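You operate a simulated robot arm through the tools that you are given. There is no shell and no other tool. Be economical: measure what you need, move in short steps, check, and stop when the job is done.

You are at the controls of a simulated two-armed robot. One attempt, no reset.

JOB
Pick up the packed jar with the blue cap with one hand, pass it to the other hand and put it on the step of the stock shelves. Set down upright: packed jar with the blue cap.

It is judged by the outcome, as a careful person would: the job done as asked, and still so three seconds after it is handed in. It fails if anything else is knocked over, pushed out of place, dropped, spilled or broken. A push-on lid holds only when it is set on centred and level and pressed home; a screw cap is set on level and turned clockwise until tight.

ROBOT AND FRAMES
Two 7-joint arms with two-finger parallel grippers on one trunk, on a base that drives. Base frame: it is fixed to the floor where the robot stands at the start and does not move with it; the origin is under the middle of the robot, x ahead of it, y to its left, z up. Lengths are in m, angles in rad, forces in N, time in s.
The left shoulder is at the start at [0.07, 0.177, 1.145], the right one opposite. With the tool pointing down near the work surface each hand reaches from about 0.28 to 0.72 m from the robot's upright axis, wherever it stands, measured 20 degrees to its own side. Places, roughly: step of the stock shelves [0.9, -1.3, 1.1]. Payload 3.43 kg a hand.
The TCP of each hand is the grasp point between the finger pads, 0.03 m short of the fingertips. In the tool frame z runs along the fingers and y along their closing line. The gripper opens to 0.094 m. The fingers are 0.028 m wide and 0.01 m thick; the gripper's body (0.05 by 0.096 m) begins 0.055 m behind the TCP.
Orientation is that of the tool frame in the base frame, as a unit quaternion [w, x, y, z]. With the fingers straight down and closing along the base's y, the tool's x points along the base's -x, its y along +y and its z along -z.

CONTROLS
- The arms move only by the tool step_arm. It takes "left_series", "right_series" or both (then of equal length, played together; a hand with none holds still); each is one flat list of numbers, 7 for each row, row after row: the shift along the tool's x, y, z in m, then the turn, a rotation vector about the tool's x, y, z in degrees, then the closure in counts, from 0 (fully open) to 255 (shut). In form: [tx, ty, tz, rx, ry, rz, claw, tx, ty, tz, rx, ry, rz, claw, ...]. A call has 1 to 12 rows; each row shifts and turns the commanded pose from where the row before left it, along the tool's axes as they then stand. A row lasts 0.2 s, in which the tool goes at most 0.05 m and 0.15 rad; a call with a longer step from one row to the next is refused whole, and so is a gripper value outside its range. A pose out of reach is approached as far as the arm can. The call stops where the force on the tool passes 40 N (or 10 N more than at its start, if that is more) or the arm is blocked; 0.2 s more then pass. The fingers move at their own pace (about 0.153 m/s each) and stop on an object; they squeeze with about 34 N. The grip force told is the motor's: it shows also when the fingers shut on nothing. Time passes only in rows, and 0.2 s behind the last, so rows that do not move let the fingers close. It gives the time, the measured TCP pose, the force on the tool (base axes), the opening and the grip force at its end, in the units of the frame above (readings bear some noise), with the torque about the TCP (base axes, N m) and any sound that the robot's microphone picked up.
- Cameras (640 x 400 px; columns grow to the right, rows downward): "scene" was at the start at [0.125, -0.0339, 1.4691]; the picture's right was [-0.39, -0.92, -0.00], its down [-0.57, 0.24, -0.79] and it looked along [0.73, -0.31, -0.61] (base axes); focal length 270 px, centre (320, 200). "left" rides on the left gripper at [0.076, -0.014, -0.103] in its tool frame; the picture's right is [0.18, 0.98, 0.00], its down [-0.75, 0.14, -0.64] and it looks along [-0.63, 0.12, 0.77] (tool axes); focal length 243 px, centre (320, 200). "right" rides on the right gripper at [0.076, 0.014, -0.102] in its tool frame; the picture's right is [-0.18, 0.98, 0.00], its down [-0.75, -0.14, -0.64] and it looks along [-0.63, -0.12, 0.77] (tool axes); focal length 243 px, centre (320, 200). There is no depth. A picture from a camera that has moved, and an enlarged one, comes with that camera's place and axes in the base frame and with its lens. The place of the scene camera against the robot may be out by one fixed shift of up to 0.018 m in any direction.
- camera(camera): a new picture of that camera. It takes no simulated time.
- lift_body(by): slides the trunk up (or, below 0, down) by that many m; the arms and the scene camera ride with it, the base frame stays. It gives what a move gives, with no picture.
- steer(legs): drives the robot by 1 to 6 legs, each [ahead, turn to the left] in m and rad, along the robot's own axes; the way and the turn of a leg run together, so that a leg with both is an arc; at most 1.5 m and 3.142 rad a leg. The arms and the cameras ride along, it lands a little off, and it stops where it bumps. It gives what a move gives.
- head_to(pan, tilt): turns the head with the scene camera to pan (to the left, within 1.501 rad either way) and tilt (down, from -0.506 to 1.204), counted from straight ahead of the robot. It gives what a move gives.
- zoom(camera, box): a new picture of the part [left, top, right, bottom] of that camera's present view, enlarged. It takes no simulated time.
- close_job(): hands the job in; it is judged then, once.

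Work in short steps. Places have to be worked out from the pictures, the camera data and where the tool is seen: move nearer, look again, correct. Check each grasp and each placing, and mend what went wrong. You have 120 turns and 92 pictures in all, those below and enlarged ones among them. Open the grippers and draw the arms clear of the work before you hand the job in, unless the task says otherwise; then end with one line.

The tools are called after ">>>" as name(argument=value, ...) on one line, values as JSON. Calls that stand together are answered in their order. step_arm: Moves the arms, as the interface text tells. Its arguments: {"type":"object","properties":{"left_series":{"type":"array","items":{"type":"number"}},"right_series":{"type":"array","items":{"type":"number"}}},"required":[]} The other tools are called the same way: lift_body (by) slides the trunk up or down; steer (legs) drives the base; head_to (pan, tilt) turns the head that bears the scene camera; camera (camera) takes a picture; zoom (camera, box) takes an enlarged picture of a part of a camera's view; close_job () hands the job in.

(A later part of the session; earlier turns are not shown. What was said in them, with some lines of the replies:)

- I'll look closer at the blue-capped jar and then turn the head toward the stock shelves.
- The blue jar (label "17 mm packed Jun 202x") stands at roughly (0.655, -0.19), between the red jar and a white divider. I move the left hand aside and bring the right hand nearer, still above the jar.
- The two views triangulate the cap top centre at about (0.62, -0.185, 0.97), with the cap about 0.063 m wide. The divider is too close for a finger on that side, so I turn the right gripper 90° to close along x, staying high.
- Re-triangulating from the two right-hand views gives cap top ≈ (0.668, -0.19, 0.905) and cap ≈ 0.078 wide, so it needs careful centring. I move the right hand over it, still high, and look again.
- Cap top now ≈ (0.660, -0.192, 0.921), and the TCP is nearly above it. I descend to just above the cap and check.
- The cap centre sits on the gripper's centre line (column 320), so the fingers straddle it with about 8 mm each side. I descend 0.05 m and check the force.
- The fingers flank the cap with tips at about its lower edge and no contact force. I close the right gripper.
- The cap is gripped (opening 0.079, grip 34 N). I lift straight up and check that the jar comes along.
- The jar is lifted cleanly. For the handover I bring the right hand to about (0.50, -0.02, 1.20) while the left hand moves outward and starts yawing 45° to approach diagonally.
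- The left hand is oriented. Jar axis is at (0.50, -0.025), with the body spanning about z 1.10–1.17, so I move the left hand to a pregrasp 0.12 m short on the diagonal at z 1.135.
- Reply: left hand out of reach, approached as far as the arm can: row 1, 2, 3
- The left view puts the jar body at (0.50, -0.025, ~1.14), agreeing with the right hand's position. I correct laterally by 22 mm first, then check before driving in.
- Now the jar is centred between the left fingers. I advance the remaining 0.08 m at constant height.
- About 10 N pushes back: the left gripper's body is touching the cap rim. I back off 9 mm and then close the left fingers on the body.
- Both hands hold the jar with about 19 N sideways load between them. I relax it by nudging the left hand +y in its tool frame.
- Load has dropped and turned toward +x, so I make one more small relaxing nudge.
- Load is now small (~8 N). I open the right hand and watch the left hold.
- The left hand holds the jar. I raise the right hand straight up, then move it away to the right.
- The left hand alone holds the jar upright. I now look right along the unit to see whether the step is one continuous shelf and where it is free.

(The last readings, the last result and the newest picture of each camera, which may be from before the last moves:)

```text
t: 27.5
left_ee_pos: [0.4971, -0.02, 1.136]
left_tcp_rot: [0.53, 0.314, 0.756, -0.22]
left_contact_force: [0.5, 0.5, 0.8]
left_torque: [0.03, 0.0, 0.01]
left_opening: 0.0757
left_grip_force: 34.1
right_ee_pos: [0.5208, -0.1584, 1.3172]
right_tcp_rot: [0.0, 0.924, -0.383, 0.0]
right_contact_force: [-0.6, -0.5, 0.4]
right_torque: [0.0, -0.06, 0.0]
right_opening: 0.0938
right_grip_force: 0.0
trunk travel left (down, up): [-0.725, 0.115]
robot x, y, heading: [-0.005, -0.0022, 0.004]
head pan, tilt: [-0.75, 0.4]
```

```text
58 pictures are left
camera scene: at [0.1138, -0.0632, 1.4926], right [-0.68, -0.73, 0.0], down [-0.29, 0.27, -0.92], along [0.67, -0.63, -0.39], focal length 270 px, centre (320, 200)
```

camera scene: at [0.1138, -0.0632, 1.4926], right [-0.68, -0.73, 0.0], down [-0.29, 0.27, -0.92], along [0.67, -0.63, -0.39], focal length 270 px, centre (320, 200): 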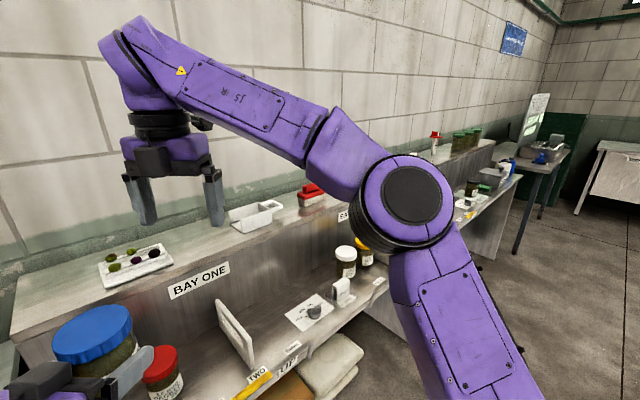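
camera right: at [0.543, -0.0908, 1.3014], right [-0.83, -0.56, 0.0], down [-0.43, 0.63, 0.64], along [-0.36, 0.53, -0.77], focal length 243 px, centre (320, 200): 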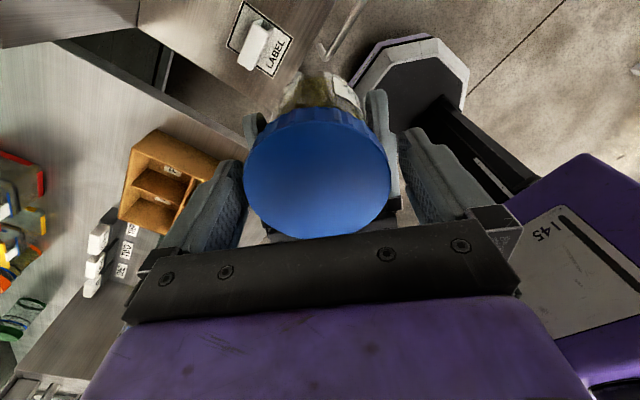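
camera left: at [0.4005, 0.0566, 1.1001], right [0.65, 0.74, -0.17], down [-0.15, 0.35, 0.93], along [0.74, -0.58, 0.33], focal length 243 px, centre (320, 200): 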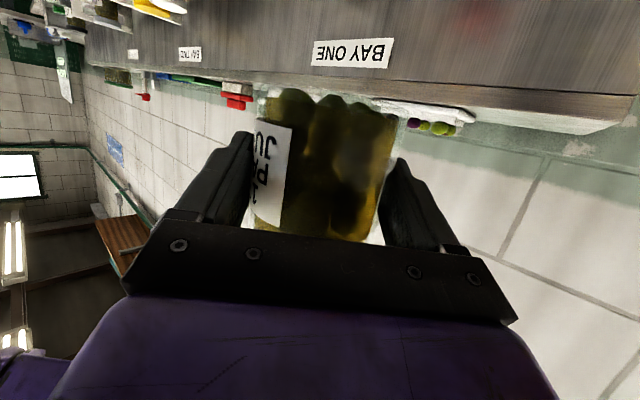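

It's one continuous unit (y ≈ +0.1 to -2.7, centre -1.3), so its raised back shelf is the step. There is a free gap on it at y ≈ -0.19…-0.38 between the tray and the white container. I raise the trunk a little, back off, and shift right so the left shoulder faces the gap.

>>> lift_body(by=0.07)

>>> steer(legs=[[-0.3, 0], [0, -0.7], [0.47, 0], [0, 0.7]])

>>> head_to(pan=0.0, tilt=0.6)

>>> camera(camera="scene")

```text
t: 28.6
left_ee_pos: [0.4962, -0.0206, 1.2069]
left_tcp_rot: [0.53, 0.315, 0.756, -0.221]
left_contact_force: [0.1, 0.8, -2.5]
left_torque: [-0.01, 0.03, 0.01]
left_opening: 0.0756
left_grip_force: 34.2
right_ee_pos: [0.5218, -0.1589, 1.388]
right_tcp_rot: [0.001, 0.924, -0.383, 0.0]
right_contact_force: [0.5, 0.2, -0.2]
right_torque: [-0.01, -0.03, 0.02]
right_opening: 0.0938
right_grip_force: 0.1
trunk travel left (down, up): [-0.795, 0.045]
robot x, y, heading: [0.0006, 0.0033, -0.003]
head pan, tilt: [-0.75, 0.4]
```

```text
t: 36.7
left_ee_pos: [0.5669, -0.2964, 1.2079]
left_tcp_rot: [0.534, 0.302, 0.761, -0.211]
left_contact_force: [-0.5, 0.2, -2.8]
left_torque: [0.03, -0.02, 0.0]
left_opening: 0.0754
left_grip_force: 33.5
right_ee_pos: [0.5957, -0.4351, 1.3884]
right_tcp_rot: [0.001, 0.93, -0.368, 0.001]
right_contact_force: [0.3, 0.2, -0.8]
right_torque: [0.04, -0.04, -0.02]
right_opening: 0.0938
right_grip_force: 0.1
trunk travel left (down, up): [-0.795, 0.045]
robot x, y, heading: [0.0685, -0.2964, 0.033]
head pan, tilt: [-0.75, 0.4]
```

```text
t: 37.8
left_ee_pos: [0.5666, -0.2974, 1.2055]
left_tcp_rot: [0.534, 0.302, 0.761, -0.212]
left_contact_force: [-0.5, 0.1, -3.2]
left_torque: [0.01, 0.03, -0.03]
left_opening: 0.0758
left_grip_force: 33.6
right_ee_pos: [0.597, -0.4353, 1.3892]
right_tcp_rot: [0.0, 0.93, -0.367, 0.001]
right_contact_force: [0.5, 0.6, 0.3]
right_torque: [0.01, 0.0, 0.01]
right_opening: 0.0941
right_grip_force: 0.1
trunk travel left (down, up): [-0.795, 0.045]
robot x, y, heading: [0.0699, -0.294, 0.03]
head pan, tilt: [0.0, 0.6]
```

```text
57 pictures are left
camera scene: at [0.2037, -0.2885, 1.5445], right [0.03, -1.0, 0.0], down [-0.56, -0.02, -0.82], along [0.82, 0.03, -0.57], focal length 270 px, centre (320, 200)
```

scene: 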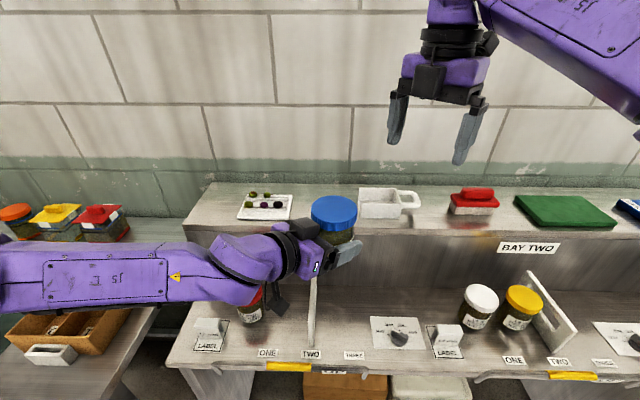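

The gap reads y ≈ -0.18…-0.383 with the step's front edge at x ≈ 0.75. I yaw the left hand 35° about the vertical so it points nearly straight at the shelf.

>>> step_arm(left_series=[0, 0, 0, -6.58, 0, -2.37, 255, 0, 0, 0, -6.58, 0, -2.37, 255, 0, 0, 0, -6.58, 0, -2.37, 255, 0, 0, 0, -6.58, 0, -2.37, 255, 0, 0, 0, -6.58, 0, -2.37, 255, 0, 0, 0, 0, 0, 0, 255])

>>> camera(camera="left")

>>> camera(camera="scene")

```text
t: 39.2
left_ee_pos: [0.5659, -0.2962, 1.2075]
left_tcp_rot: [0.573, 0.059, 0.817, -0.041]
left_contact_force: [-0.2, 0.5, -3.9]
left_torque: [0.01, 0.05, 0.01]
left_opening: 0.0757
left_grip_force: 34.2
right_ee_pos: [0.5961, -0.4333, 1.3882]
right_tcp_rot: [0.0, 0.93, -0.368, 0.0]
right_contact_force: [0.1, -0.4, -0.4]
right_torque: [-0.01, -0.01, 0.0]
right_opening: 0.0942
right_grip_force: 0.1
trunk travel left (down, up): [-0.795, 0.045]
robot x, y, heading: [0.0702, -0.2925, 0.036]
head pan, tilt: [0.0, 0.6]
```

```text
56 pictures are left
camera left: at [0.4436, -0.2929, 1.1702], right [0.08, 0.98, -0.17], down [-0.32, 0.19, 0.93], along [0.94, -0.02, 0.33], focal length 243 px, centre (320, 200)
```

left: 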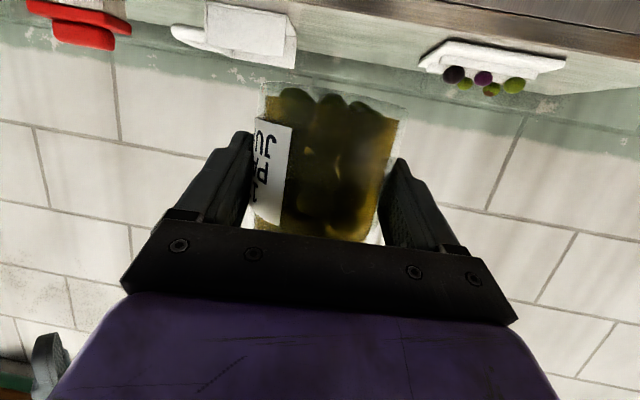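

```text
55 pictures are left
camera scene: at [0.2038, -0.2873, 1.5444], right [0.03, -1.0, 0.0], down [-0.57, -0.02, -0.82], along [0.82, 0.03, -0.57], focal length 270 px, centre (320, 200)
```

scene: 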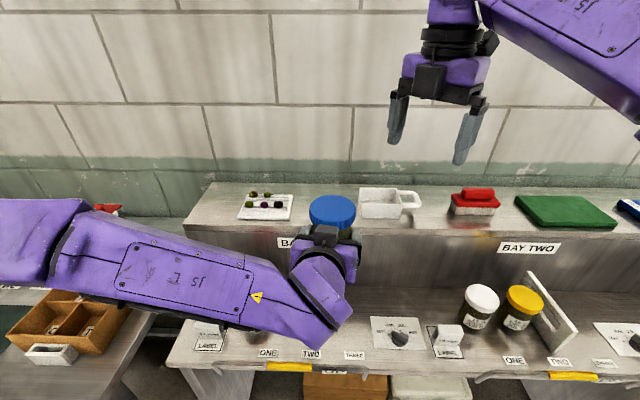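

Left-camera checks agree: step top z ≈ 1.055, tray edge y ≈ -0.173, container edge y ≈ -0.388. I move the jar forward above the gap at the current height (jar bottom ≈ 1.16).

>>> step_arm(left_series=[-0.01086, 0.00624, 0.02993, 0, 0, 0, 255, -0.01086, 0.00624, 0.02993, 0, 0, 0, 255, -0.01086, 0.00624, 0.02993, 0, 0, 0, 255, -0.01086, 0.00624, 0.02993, 0, 0, 0, 255, -0.01086, 0.00624, 0.02993, 0, 0, 0, 255, -0.01086, 0.00624, 0.02993, 0, 0, 0, 255, -0.01086, 0.00624, 0.02993, 0, 0, 0, 255, -0.01086, 0.00624, 0.02993, 0, 0, 0, 255, 0, 0, 0, 0, 0, 0, 255])

>>> camera(camera="scene")

>>> camera(camera="left")

>>> camera(camera="right")

```text
t: 41.2
left_ee_pos: [0.8266, -0.283, 1.2069]
left_tcp_rot: [0.573, 0.058, 0.817, -0.04]
left_contact_force: [0.1, 0.2, -3.4]
left_torque: [-0.03, 0.02, 0.0]
left_opening: 0.0757
left_grip_force: 33.7
right_ee_pos: [0.5958, -0.4353, 1.3875]
right_tcp_rot: [0.0, 0.93, -0.367, 0.0]
right_contact_force: [0.7, -0.1, 0.8]
right_torque: [0.0, -0.01, 0.0]
right_opening: 0.0939
right_grip_force: 0.1
trunk travel left (down, up): [-0.795, 0.045]
robot x, y, heading: [0.0706, -0.2948, 0.033]
head pan, tilt: [0.0, 0.6]
```

```text
54 pictures are left
camera scene: at [0.2032, -0.2879, 1.5445], right [0.03, -1.0, 0.0], down [-0.56, -0.02, -0.82], along [0.82, 0.03, -0.57], focal length 270 px, centre (320, 200)
```

scene: 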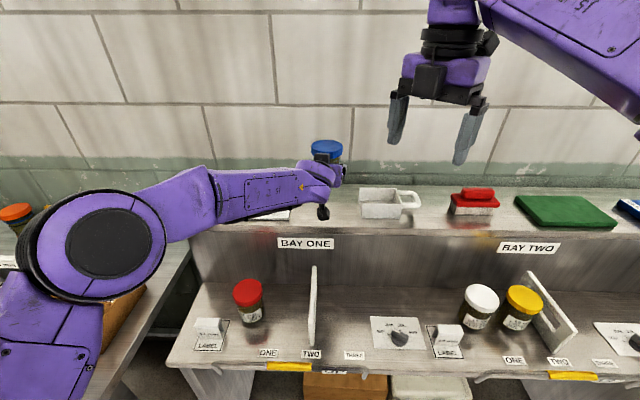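

```text
53 pictures are left
camera left: at [0.7035, -0.2806, 1.1698], right [0.08, 0.98, -0.17], down [-0.32, 0.19, 0.93], along [0.94, -0.02, 0.33], focal length 243 px, centre (320, 200)
```

left: 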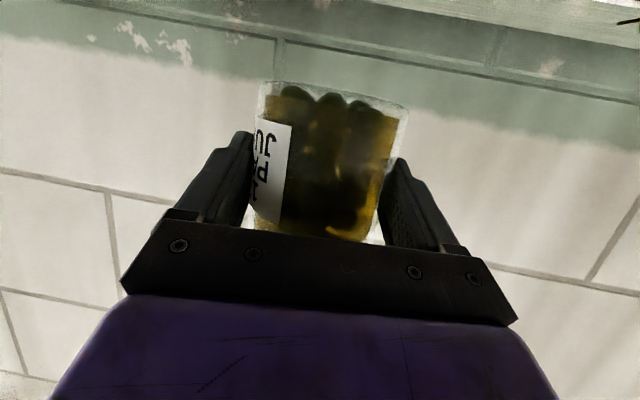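

```text
52 pictures are left
camera right: at [0.6411, -0.498, 1.4911], right [-0.81, -0.59, 0.0], down [-0.45, 0.62, 0.64], along [-0.38, 0.52, -0.77], focal length 243 px, centre (320, 200)
```

right: 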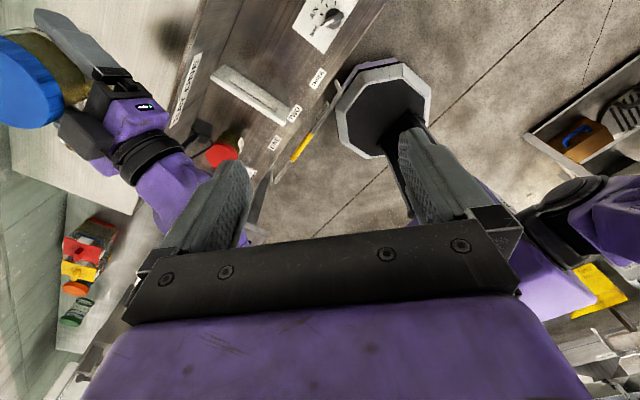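

The jar is above the gap and clear of both neighbours. I lower it 0.07 m and look again.

>>> step_arm(left_series=[0.0188, 0, 0.0068, 0, 0, 0, 255, 0.0188, 0, 0.0068, 0, 0, 0, 255, 0.0141, 0, 0.0051, 0, 0, 0, 255, 0.0141, 0, 0.0051, 0, 0, 0, 255, 0, 0, 0, 0, 0, 0, 255])

>>> zoom(camera="scene", box=[220, 120, 440, 260])

>>> camera(camera="left")

>>> zoom(camera="right", box=[0, 0, 260, 260])

```text
t: 42.4
left_ee_pos: [0.8259, -0.2825, 1.137]
left_tcp_rot: [0.573, 0.059, 0.817, -0.04]
left_contact_force: [-0.1, 0.1, -2.7]
left_torque: [0.02, 0.03, -0.02]
left_opening: 0.0756
left_grip_force: 34.3
right_ee_pos: [0.5961, -0.4352, 1.3879]
right_tcp_rot: [0.0, 0.93, -0.367, 0.0]
right_contact_force: [1.0, 0.0, 0.2]
right_torque: [0.02, -0.02, 0.0]
right_opening: 0.0939
right_grip_force: 0.0
trunk travel left (down, up): [-0.795, 0.045]
robot x, y, heading: [0.073, -0.2915, 0.032]
head pan, tilt: [0.0, 0.6]
```

```text
2.86 times, centred on (330, 190) of scene
camera zoom: at [0.2037, -0.2881, 1.5444], right [0.03, -1.0, 0.0], down [-0.57, -0.02, -0.82], along [0.82, 0.03, -0.57], focal length 770 px, centre (291, 229)
```

zoom: 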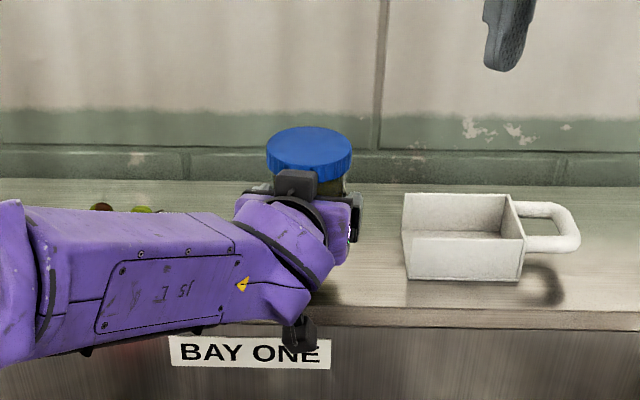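

```text
50 pictures are left
camera left: at [0.7028, -0.2799, 1.0999], right [0.08, 0.98, -0.17], down [-0.32, 0.19, 0.93], along [0.94, -0.02, 0.33], focal length 243 px, centre (320, 200)
```

left: 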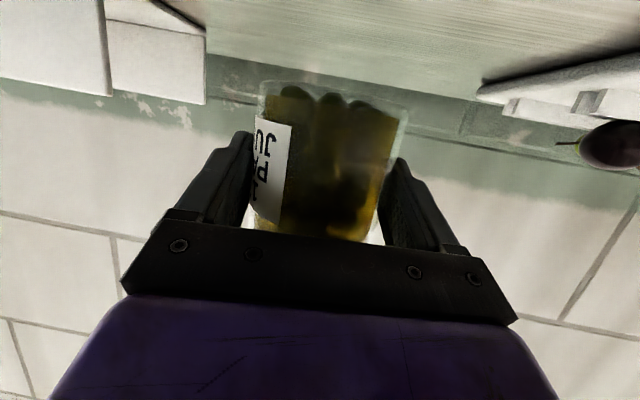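

```text
1.54 times, centred on (130, 130) of right
camera zoom: at [0.6416, -0.4982, 1.4908], right [-0.81, -0.59, 0.0], down [-0.45, 0.62, 0.64], along [-0.38, 0.52, -0.77], focal length 373 px, centre (612, 308)
```

zoom: 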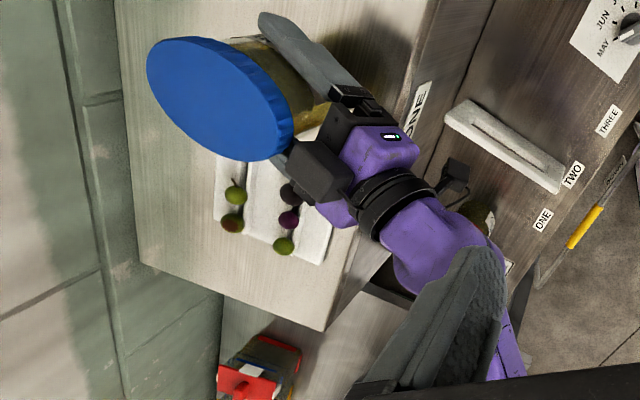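

Clearances look fine; the jar bottom should be about 3–4 cm above the step. I lower gently in small rows and watch the force.

>>> step_arm(left_series=[0.0094, 0, 0.0034, 0, 0, 0, 255, 0.0094, 0, 0.0034, 0, 0, 0, 255, 0.0047, 0, 0.0017, 0, 0, 0, 255, 0, 0, 0, 0, 0, 0, 255])

>>> camera(camera="left")

```text
t: 43.4
left_ee_pos: [0.8272, -0.2834, 1.112]
left_tcp_rot: [0.573, 0.058, 0.817, -0.04]
left_contact_force: [-0.6, -0.9, -3.3]
left_torque: [0.0, 0.01, 0.02]
left_opening: 0.0754
left_grip_force: 33.6
right_ee_pos: [0.597, -0.4351, 1.3879]
right_tcp_rot: [0.0, 0.93, -0.368, 0.0]
right_contact_force: [-0.1, 0.1, 0.8]
right_torque: [-0.01, -0.01, -0.01]
right_opening: 0.0941
right_grip_force: 0.0
trunk travel left (down, up): [-0.795, 0.045]
robot x, y, heading: [0.0728, -0.2942, 0.028]
head pan, tilt: [0.0, 0.6]
```

```text
48 pictures are left
camera left: at [0.703, -0.2807, 1.0755], right [0.08, 0.98, -0.17], down [-0.32, 0.19, 0.93], along [0.94, -0.02, 0.33], focal length 243 px, centre (320, 200)
```

left: 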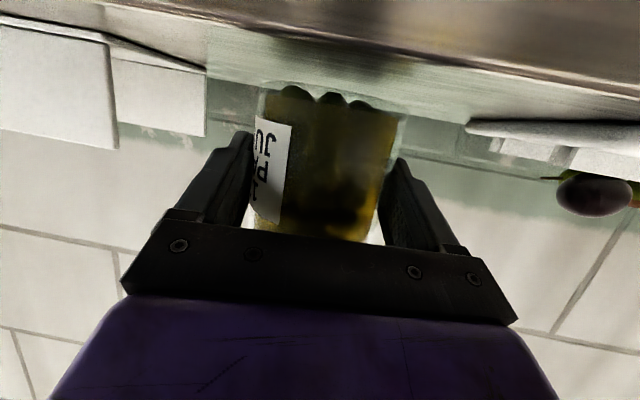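

No contact yet, and the gap to the step is about 1 cm. I keep lowering in 3 mm rows.

>>> step_arm(left_series=[0.0028, 0, 0.001, 0, 0, 0, 255, 0.0028, 0, 0.001, 0, 0, 0, 255, 0, 0, 0, 0, 0, 0, 255])

>>> camera(camera="left")

```text
t: 44.2
left_ee_pos: [0.8263, -0.2831, 1.1063]
left_tcp_rot: [0.572, 0.059, 0.817, -0.04]
left_contact_force: [-0.5, 0.6, -3.2]
left_torque: [0.01, 0.0, -0.01]
left_opening: 0.0753
left_grip_force: 34.4
right_ee_pos: [0.5964, -0.4347, 1.3877]
right_tcp_rot: [0.0, 0.93, -0.367, 0.001]
right_contact_force: [-0.5, -0.5, 0.0]
right_torque: [0.0, 0.02, 0.0]
right_opening: 0.0941
right_grip_force: 0.0
trunk travel left (down, up): [-0.795, 0.045]
robot x, y, heading: [0.0645, -0.2926, 0.032]
head pan, tilt: [0.0, 0.6]
```

```text
47 pictures are left
camera left: at [0.7032, -0.2804, 1.0699], right [0.08, 0.98, -0.17], down [-0.32, 0.19, 0.93], along [0.94, -0.02, 0.33], focal length 243 px, centre (320, 200)
```

left: 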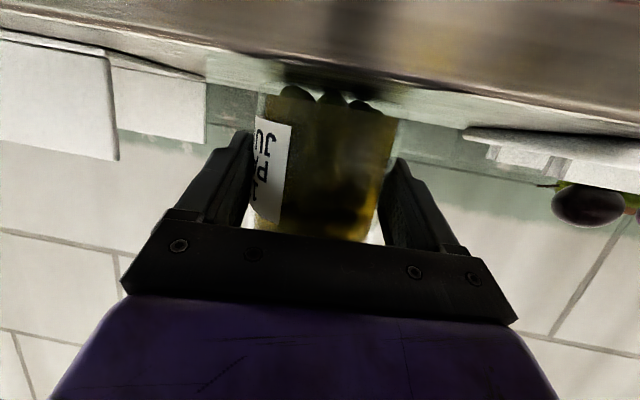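

Still free but very near. I lower in 2 mm rows.

>>> step_arm(left_series=[0.0019, 0, 0.0007, 0, 0, 0, 255, 0.0019, 0, 0.0007, 0, 0, 0, 255, 0, 0, 0, 0, 0, 0, 255])

```text
t: 45.0
left_ee_pos: [0.8256, -0.2833, 1.1058]
left_tcp_rot: [0.575, 0.059, 0.815, -0.04]
left_contact_force: [5.3, -0.6, 9.8]
left_torque: [-0.31, -0.61, 0.05]
left_opening: 0.0752
left_grip_force: 34.1
right_ee_pos: [0.5955, -0.4355, 1.3885]
right_tcp_rot: [-0.001, 0.93, -0.368, 0.0]
right_contact_force: [-0.3, -0.2, 0.6]
right_torque: [-0.02, 0.02, -0.01]
right_opening: 0.094
right_grip_force: 0.0
trunk travel left (down, up): [-0.795, 0.045]
robot x, y, heading: [0.0675, -0.2907, 0.035]
head pan, tilt: [0.0, 0.6]
```

Contact is made, and the torque suggests the far-right bottom edge touches first, so the jar is tilted a degree or so. I level it with a small corrective rotation and re-read.

>>> step_arm(left_series=[0, 0, 0, 0.25, -1.1, -0.65, 255, 0, 0, 0, 0, 0, 0, 255])

>>> camera(camera="left")

>>> zoom(camera="right", box=[0, 0, 260, 200])

```text
t: 45.6
left_ee_pos: [0.8245, -0.2832, 1.1067]
left_tcp_rot: [0.583, 0.054, 0.809, -0.046]
left_contact_force: [6.7, 0.0, 19.7]
left_torque: [0.29, 0.34, -0.12]
left_opening: 0.0754
left_grip_force: 34.2
right_ee_pos: [0.5946, -0.4344, 1.3891]
right_tcp_rot: [0.0, 0.93, -0.367, 0.002]
right_contact_force: [-0.5, 0.6, 0.1]
right_torque: [0.0, 0.02, 0.0]
right_opening: 0.0941
right_grip_force: 0.0
trunk travel left (down, up): [-0.795, 0.045]
robot x, y, heading: [0.0708, -0.2907, 0.031]
head pan, tilt: [0.0, 0.6]
```

```text
46 pictures are left
camera left: at [0.7024, -0.2808, 1.0665], right [0.08, 0.98, -0.18], down [-0.34, 0.2, 0.92], along [0.94, -0.01, 0.35], focal length 243 px, centre (320, 200)
```

left: 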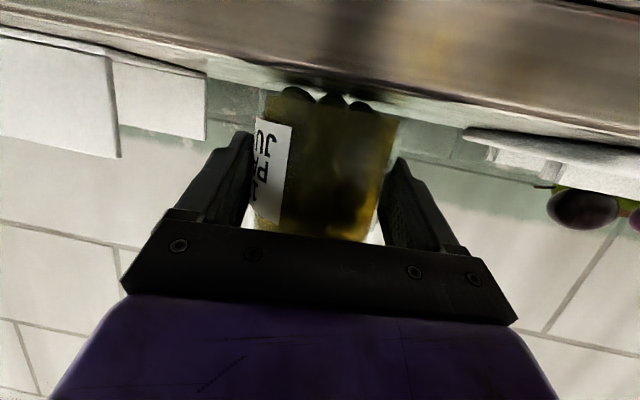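

```text
2.00 times, centred on (130, 100) of right
camera zoom: at [0.6388, -0.4984, 1.4921], right [-0.81, -0.59, 0.0], down [-0.45, 0.62, 0.64], along [-0.38, 0.52, -0.77], focal length 485 px, centre (700, 400)
```

zoom: 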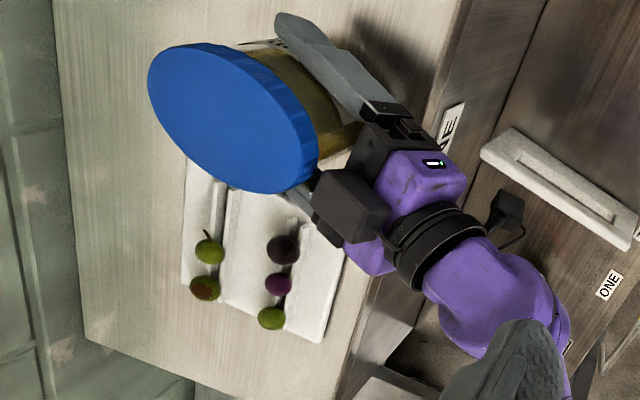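

The torque flipped, so I overshot slightly; I rotate back about half and read again.

>>> step_arm(left_series=[0, 0, 0, -0.1, 0.5, 0.25, 255, 0, 0, 0, 0, 0, 0, 255])

```text
t: 46.2
left_ee_pos: [0.8248, -0.2831, 1.1057]
left_tcp_rot: [0.578, 0.056, 0.813, -0.043]
left_contact_force: [7.4, 1.4, 19.5]
left_torque: [0.09, -0.12, -0.02]
left_opening: 0.075
left_grip_force: 33.9
right_ee_pos: [0.5953, -0.434, 1.3891]
right_tcp_rot: [0.0, 0.93, -0.367, 0.001]
right_contact_force: [-0.7, -0.1, 0.2]
right_torque: [-0.02, 0.0, -0.02]
right_opening: 0.094
right_grip_force: 0.2
trunk travel left (down, up): [-0.795, 0.045]
robot x, y, heading: [0.0699, -0.2929, 0.032]
head pan, tilt: [0.0, 0.6]
```

Torques are near zero, so the jar sits flat. I ease the down force slightly and open the left fingers gradually.

>>> step_arm(left_series=[-0.001, 0, 0.0008, 0, 0, 0, 255, 0, 0, 0, 0, 0, 0, 50, 0, 0, 0, 0, 0, 0, 35, 0, 0, 0, 0, 0, 0, 15, 0, 0, 0, 0, 0, 0, 0, 0, 0, 0, 0, 0, 0, 0])

>>> camera(camera="left")

>>> zoom(camera="right", box=[0, 0, 260, 200])

```text
t: 47.6
left_ee_pos: [0.8257, -0.2835, 1.104]
left_tcp_rot: [0.577, 0.056, 0.814, -0.044]
left_contact_force: [-0.5, 0.5, -0.5]
left_torque: [0.01, -0.07, 0.0]
left_opening: 0.0941
left_grip_force: 0.0
right_ee_pos: [0.5963, -0.4346, 1.3883]
right_tcp_rot: [0.0, 0.93, -0.368, 0.0]
right_contact_force: [-0.2, -0.2, -0.7]
right_torque: [0.0, -0.02, -0.02]
right_opening: 0.0942
right_grip_force: 0.0
trunk travel left (down, up): [-0.795, 0.045]
robot x, y, heading: [0.0663, -0.2924, 0.032]
head pan, tilt: [0.0, 0.6]
```

```text
44 pictures are left
camera left: at [0.7039, -0.2813, 1.0655], right [0.08, 0.98, -0.18], down [-0.33, 0.2, 0.92], along [0.94, -0.01, 0.34], focal length 243 px, centre (320, 200)
```

left: 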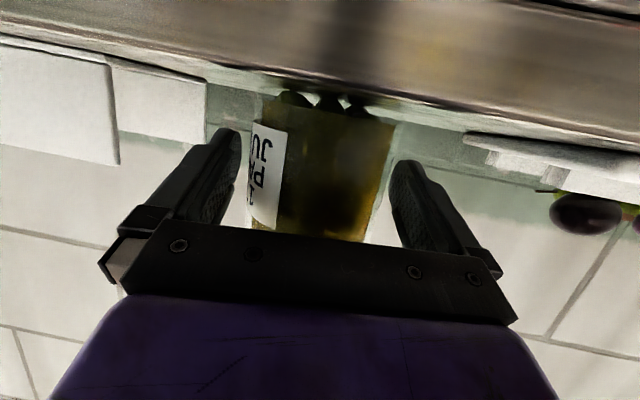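

```text
2.00 times, centred on (130, 100) of right
camera zoom: at [0.6407, -0.4982, 1.4912], right [-0.81, -0.59, 0.0], down [-0.45, 0.62, 0.64], along [-0.38, 0.52, -0.77], focal length 485 px, centre (700, 400)
```

zoom: 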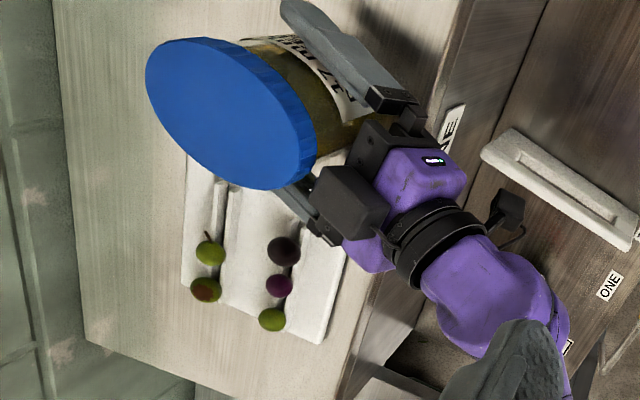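

The jar stands free between the open fingers. I withdraw the left hand straight back horizontally.

>>> step_arm(left_series=[0.0033, 0, -0.0094, 0, 0, 0, 0, 0.0066, 0, -0.0189, 0, 0, 0, 0, 0.0083, 0, -0.0236, 0, 0, 0, 0, 0.0083, 0, -0.0236, 0, 0, 0, 0, 0.0083, 0, -0.0236, 0, 0, 0, 0, 0.0083, 0, -0.0236, 0, 0, 0, 0, 0.0083, 0, -0.0236, 0, 0, 0, 0, 0.0083, 0, -0.0236, 0, 0, 0, 0, 0, 0, 0, 0, 0, 0, 0])

>>> camera(camera="scene")

>>> camera(camera="left")

```text
t: 49.6
left_ee_pos: [0.649, -0.2583, 1.1027]
left_tcp_rot: [0.576, 0.057, 0.814, -0.044]
left_contact_force: [-0.2, -0.3, -0.1]
left_torque: [0.02, 0.03, 0.03]
left_opening: 0.0939
left_grip_force: 0.0
right_ee_pos: [0.5969, -0.4327, 1.3883]
right_tcp_rot: [0.0, 0.93, -0.367, 0.0]
right_contact_force: [0.5, -0.3, -0.6]
right_torque: [-0.04, 0.02, -0.05]
right_opening: 0.094
right_grip_force: 0.1
trunk travel left (down, up): [-0.795, 0.045]
robot x, y, heading: [0.0717, -0.2917, 0.027]
head pan, tilt: [0.0, 0.6]
```

```text
42 pictures are left
camera scene: at [0.2036, -0.2883, 1.5444], right [0.03, -1.0, 0.0], down [-0.57, -0.02, -0.82], along [0.82, 0.03, -0.57], focal length 270 px, centre (320, 200)
```

scene: 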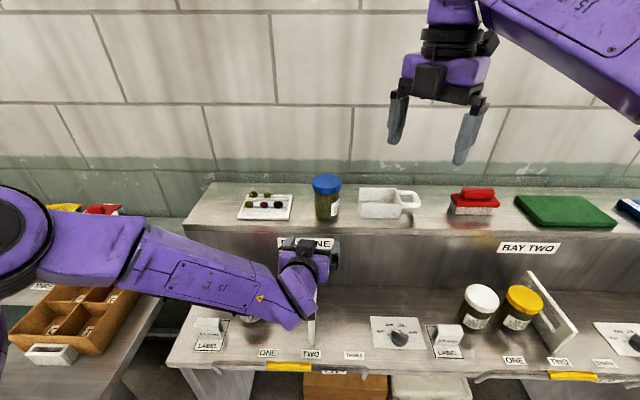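

```text
41 pictures are left
camera left: at [0.5256, -0.2549, 1.064], right [0.08, 0.98, -0.18], down [-0.33, 0.2, 0.92], along [0.94, -0.01, 0.34], focal length 243 px, centre (320, 200)
```

left: 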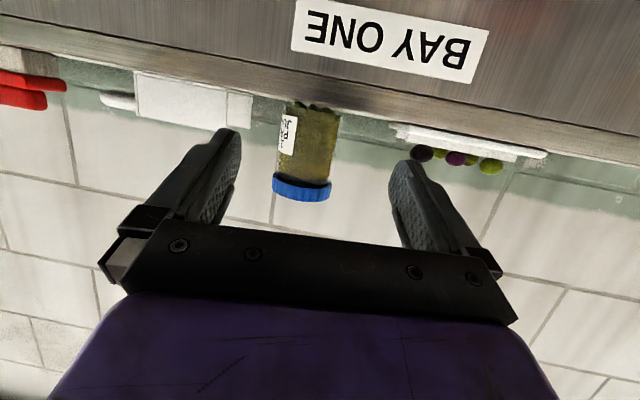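

The jar stands upright on the step between the tray and the container, nothing disturbed. I drive straight back to clear the arms and take a last look.

>>> steer(legs=[[-0.3, 0]])

>>> camera(camera="scene")

>>> zoom(camera="scene", box=[230, 130, 450, 270])

```text
t: 51.6
left_ee_pos: [0.3526, -0.2664, 1.1018]
left_tcp_rot: [0.577, 0.058, 0.814, -0.045]
left_contact_force: [0.9, -0.5, -0.8]
left_torque: [0.0, 0.0, 0.02]
left_opening: 0.094
left_grip_force: 0.0
right_ee_pos: [0.3007, -0.4451, 1.3873]
right_tcp_rot: [0.0, 0.93, -0.369, -0.001]
right_contact_force: [0.2, 0.2, -0.4]
right_torque: [-0.02, -0.01, 0.01]
right_opening: 0.0941
right_grip_force: 0.1
trunk travel left (down, up): [-0.795, 0.045]
robot x, y, heading: [-0.2281, -0.2993, 0.03]
head pan, tilt: [0.0, 0.6]
```

```text
40 pictures are left
camera scene: at [-0.0918, -0.2976, 1.5443], right [0.03, -1.0, 0.0], down [-0.57, -0.02, -0.82], along [0.82, 0.03, -0.57], focal length 270 px, centre (320, 200)
```

scene: 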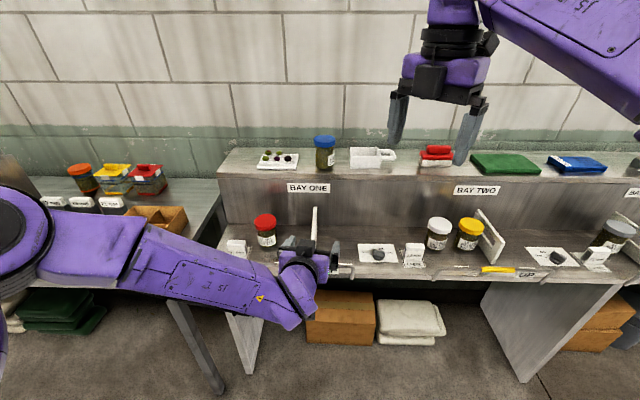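

```text
2.86 times, centred on (340, 200) of scene
camera zoom: at [-0.0918, -0.2976, 1.5443], right [0.03, -1.0, 0.0], down [-0.57, -0.02, -0.82], along [0.82, 0.03, -0.57], focal length 770 px, centre (263, 200)
```

zoom: 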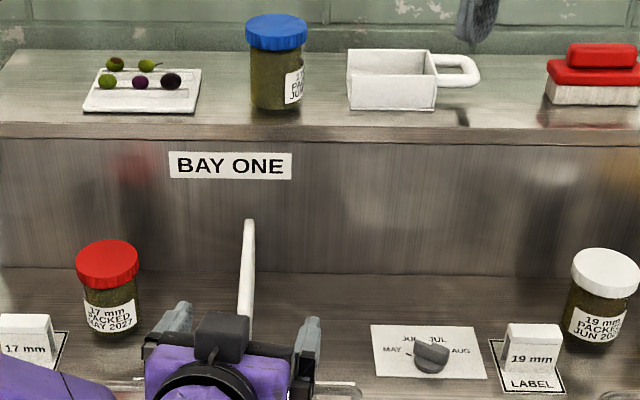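

Everything is in place: the jar is upright on the step with its cap level, both grippers are open and clear, and nothing else has moved. I hand the job in.

>>> close_job()

```text
The job is handed in.
```

The blue-capped packed jar was picked up with the right hand, passed to the left, and set upright on the step of the stock shelves; nothing else was disturbed.
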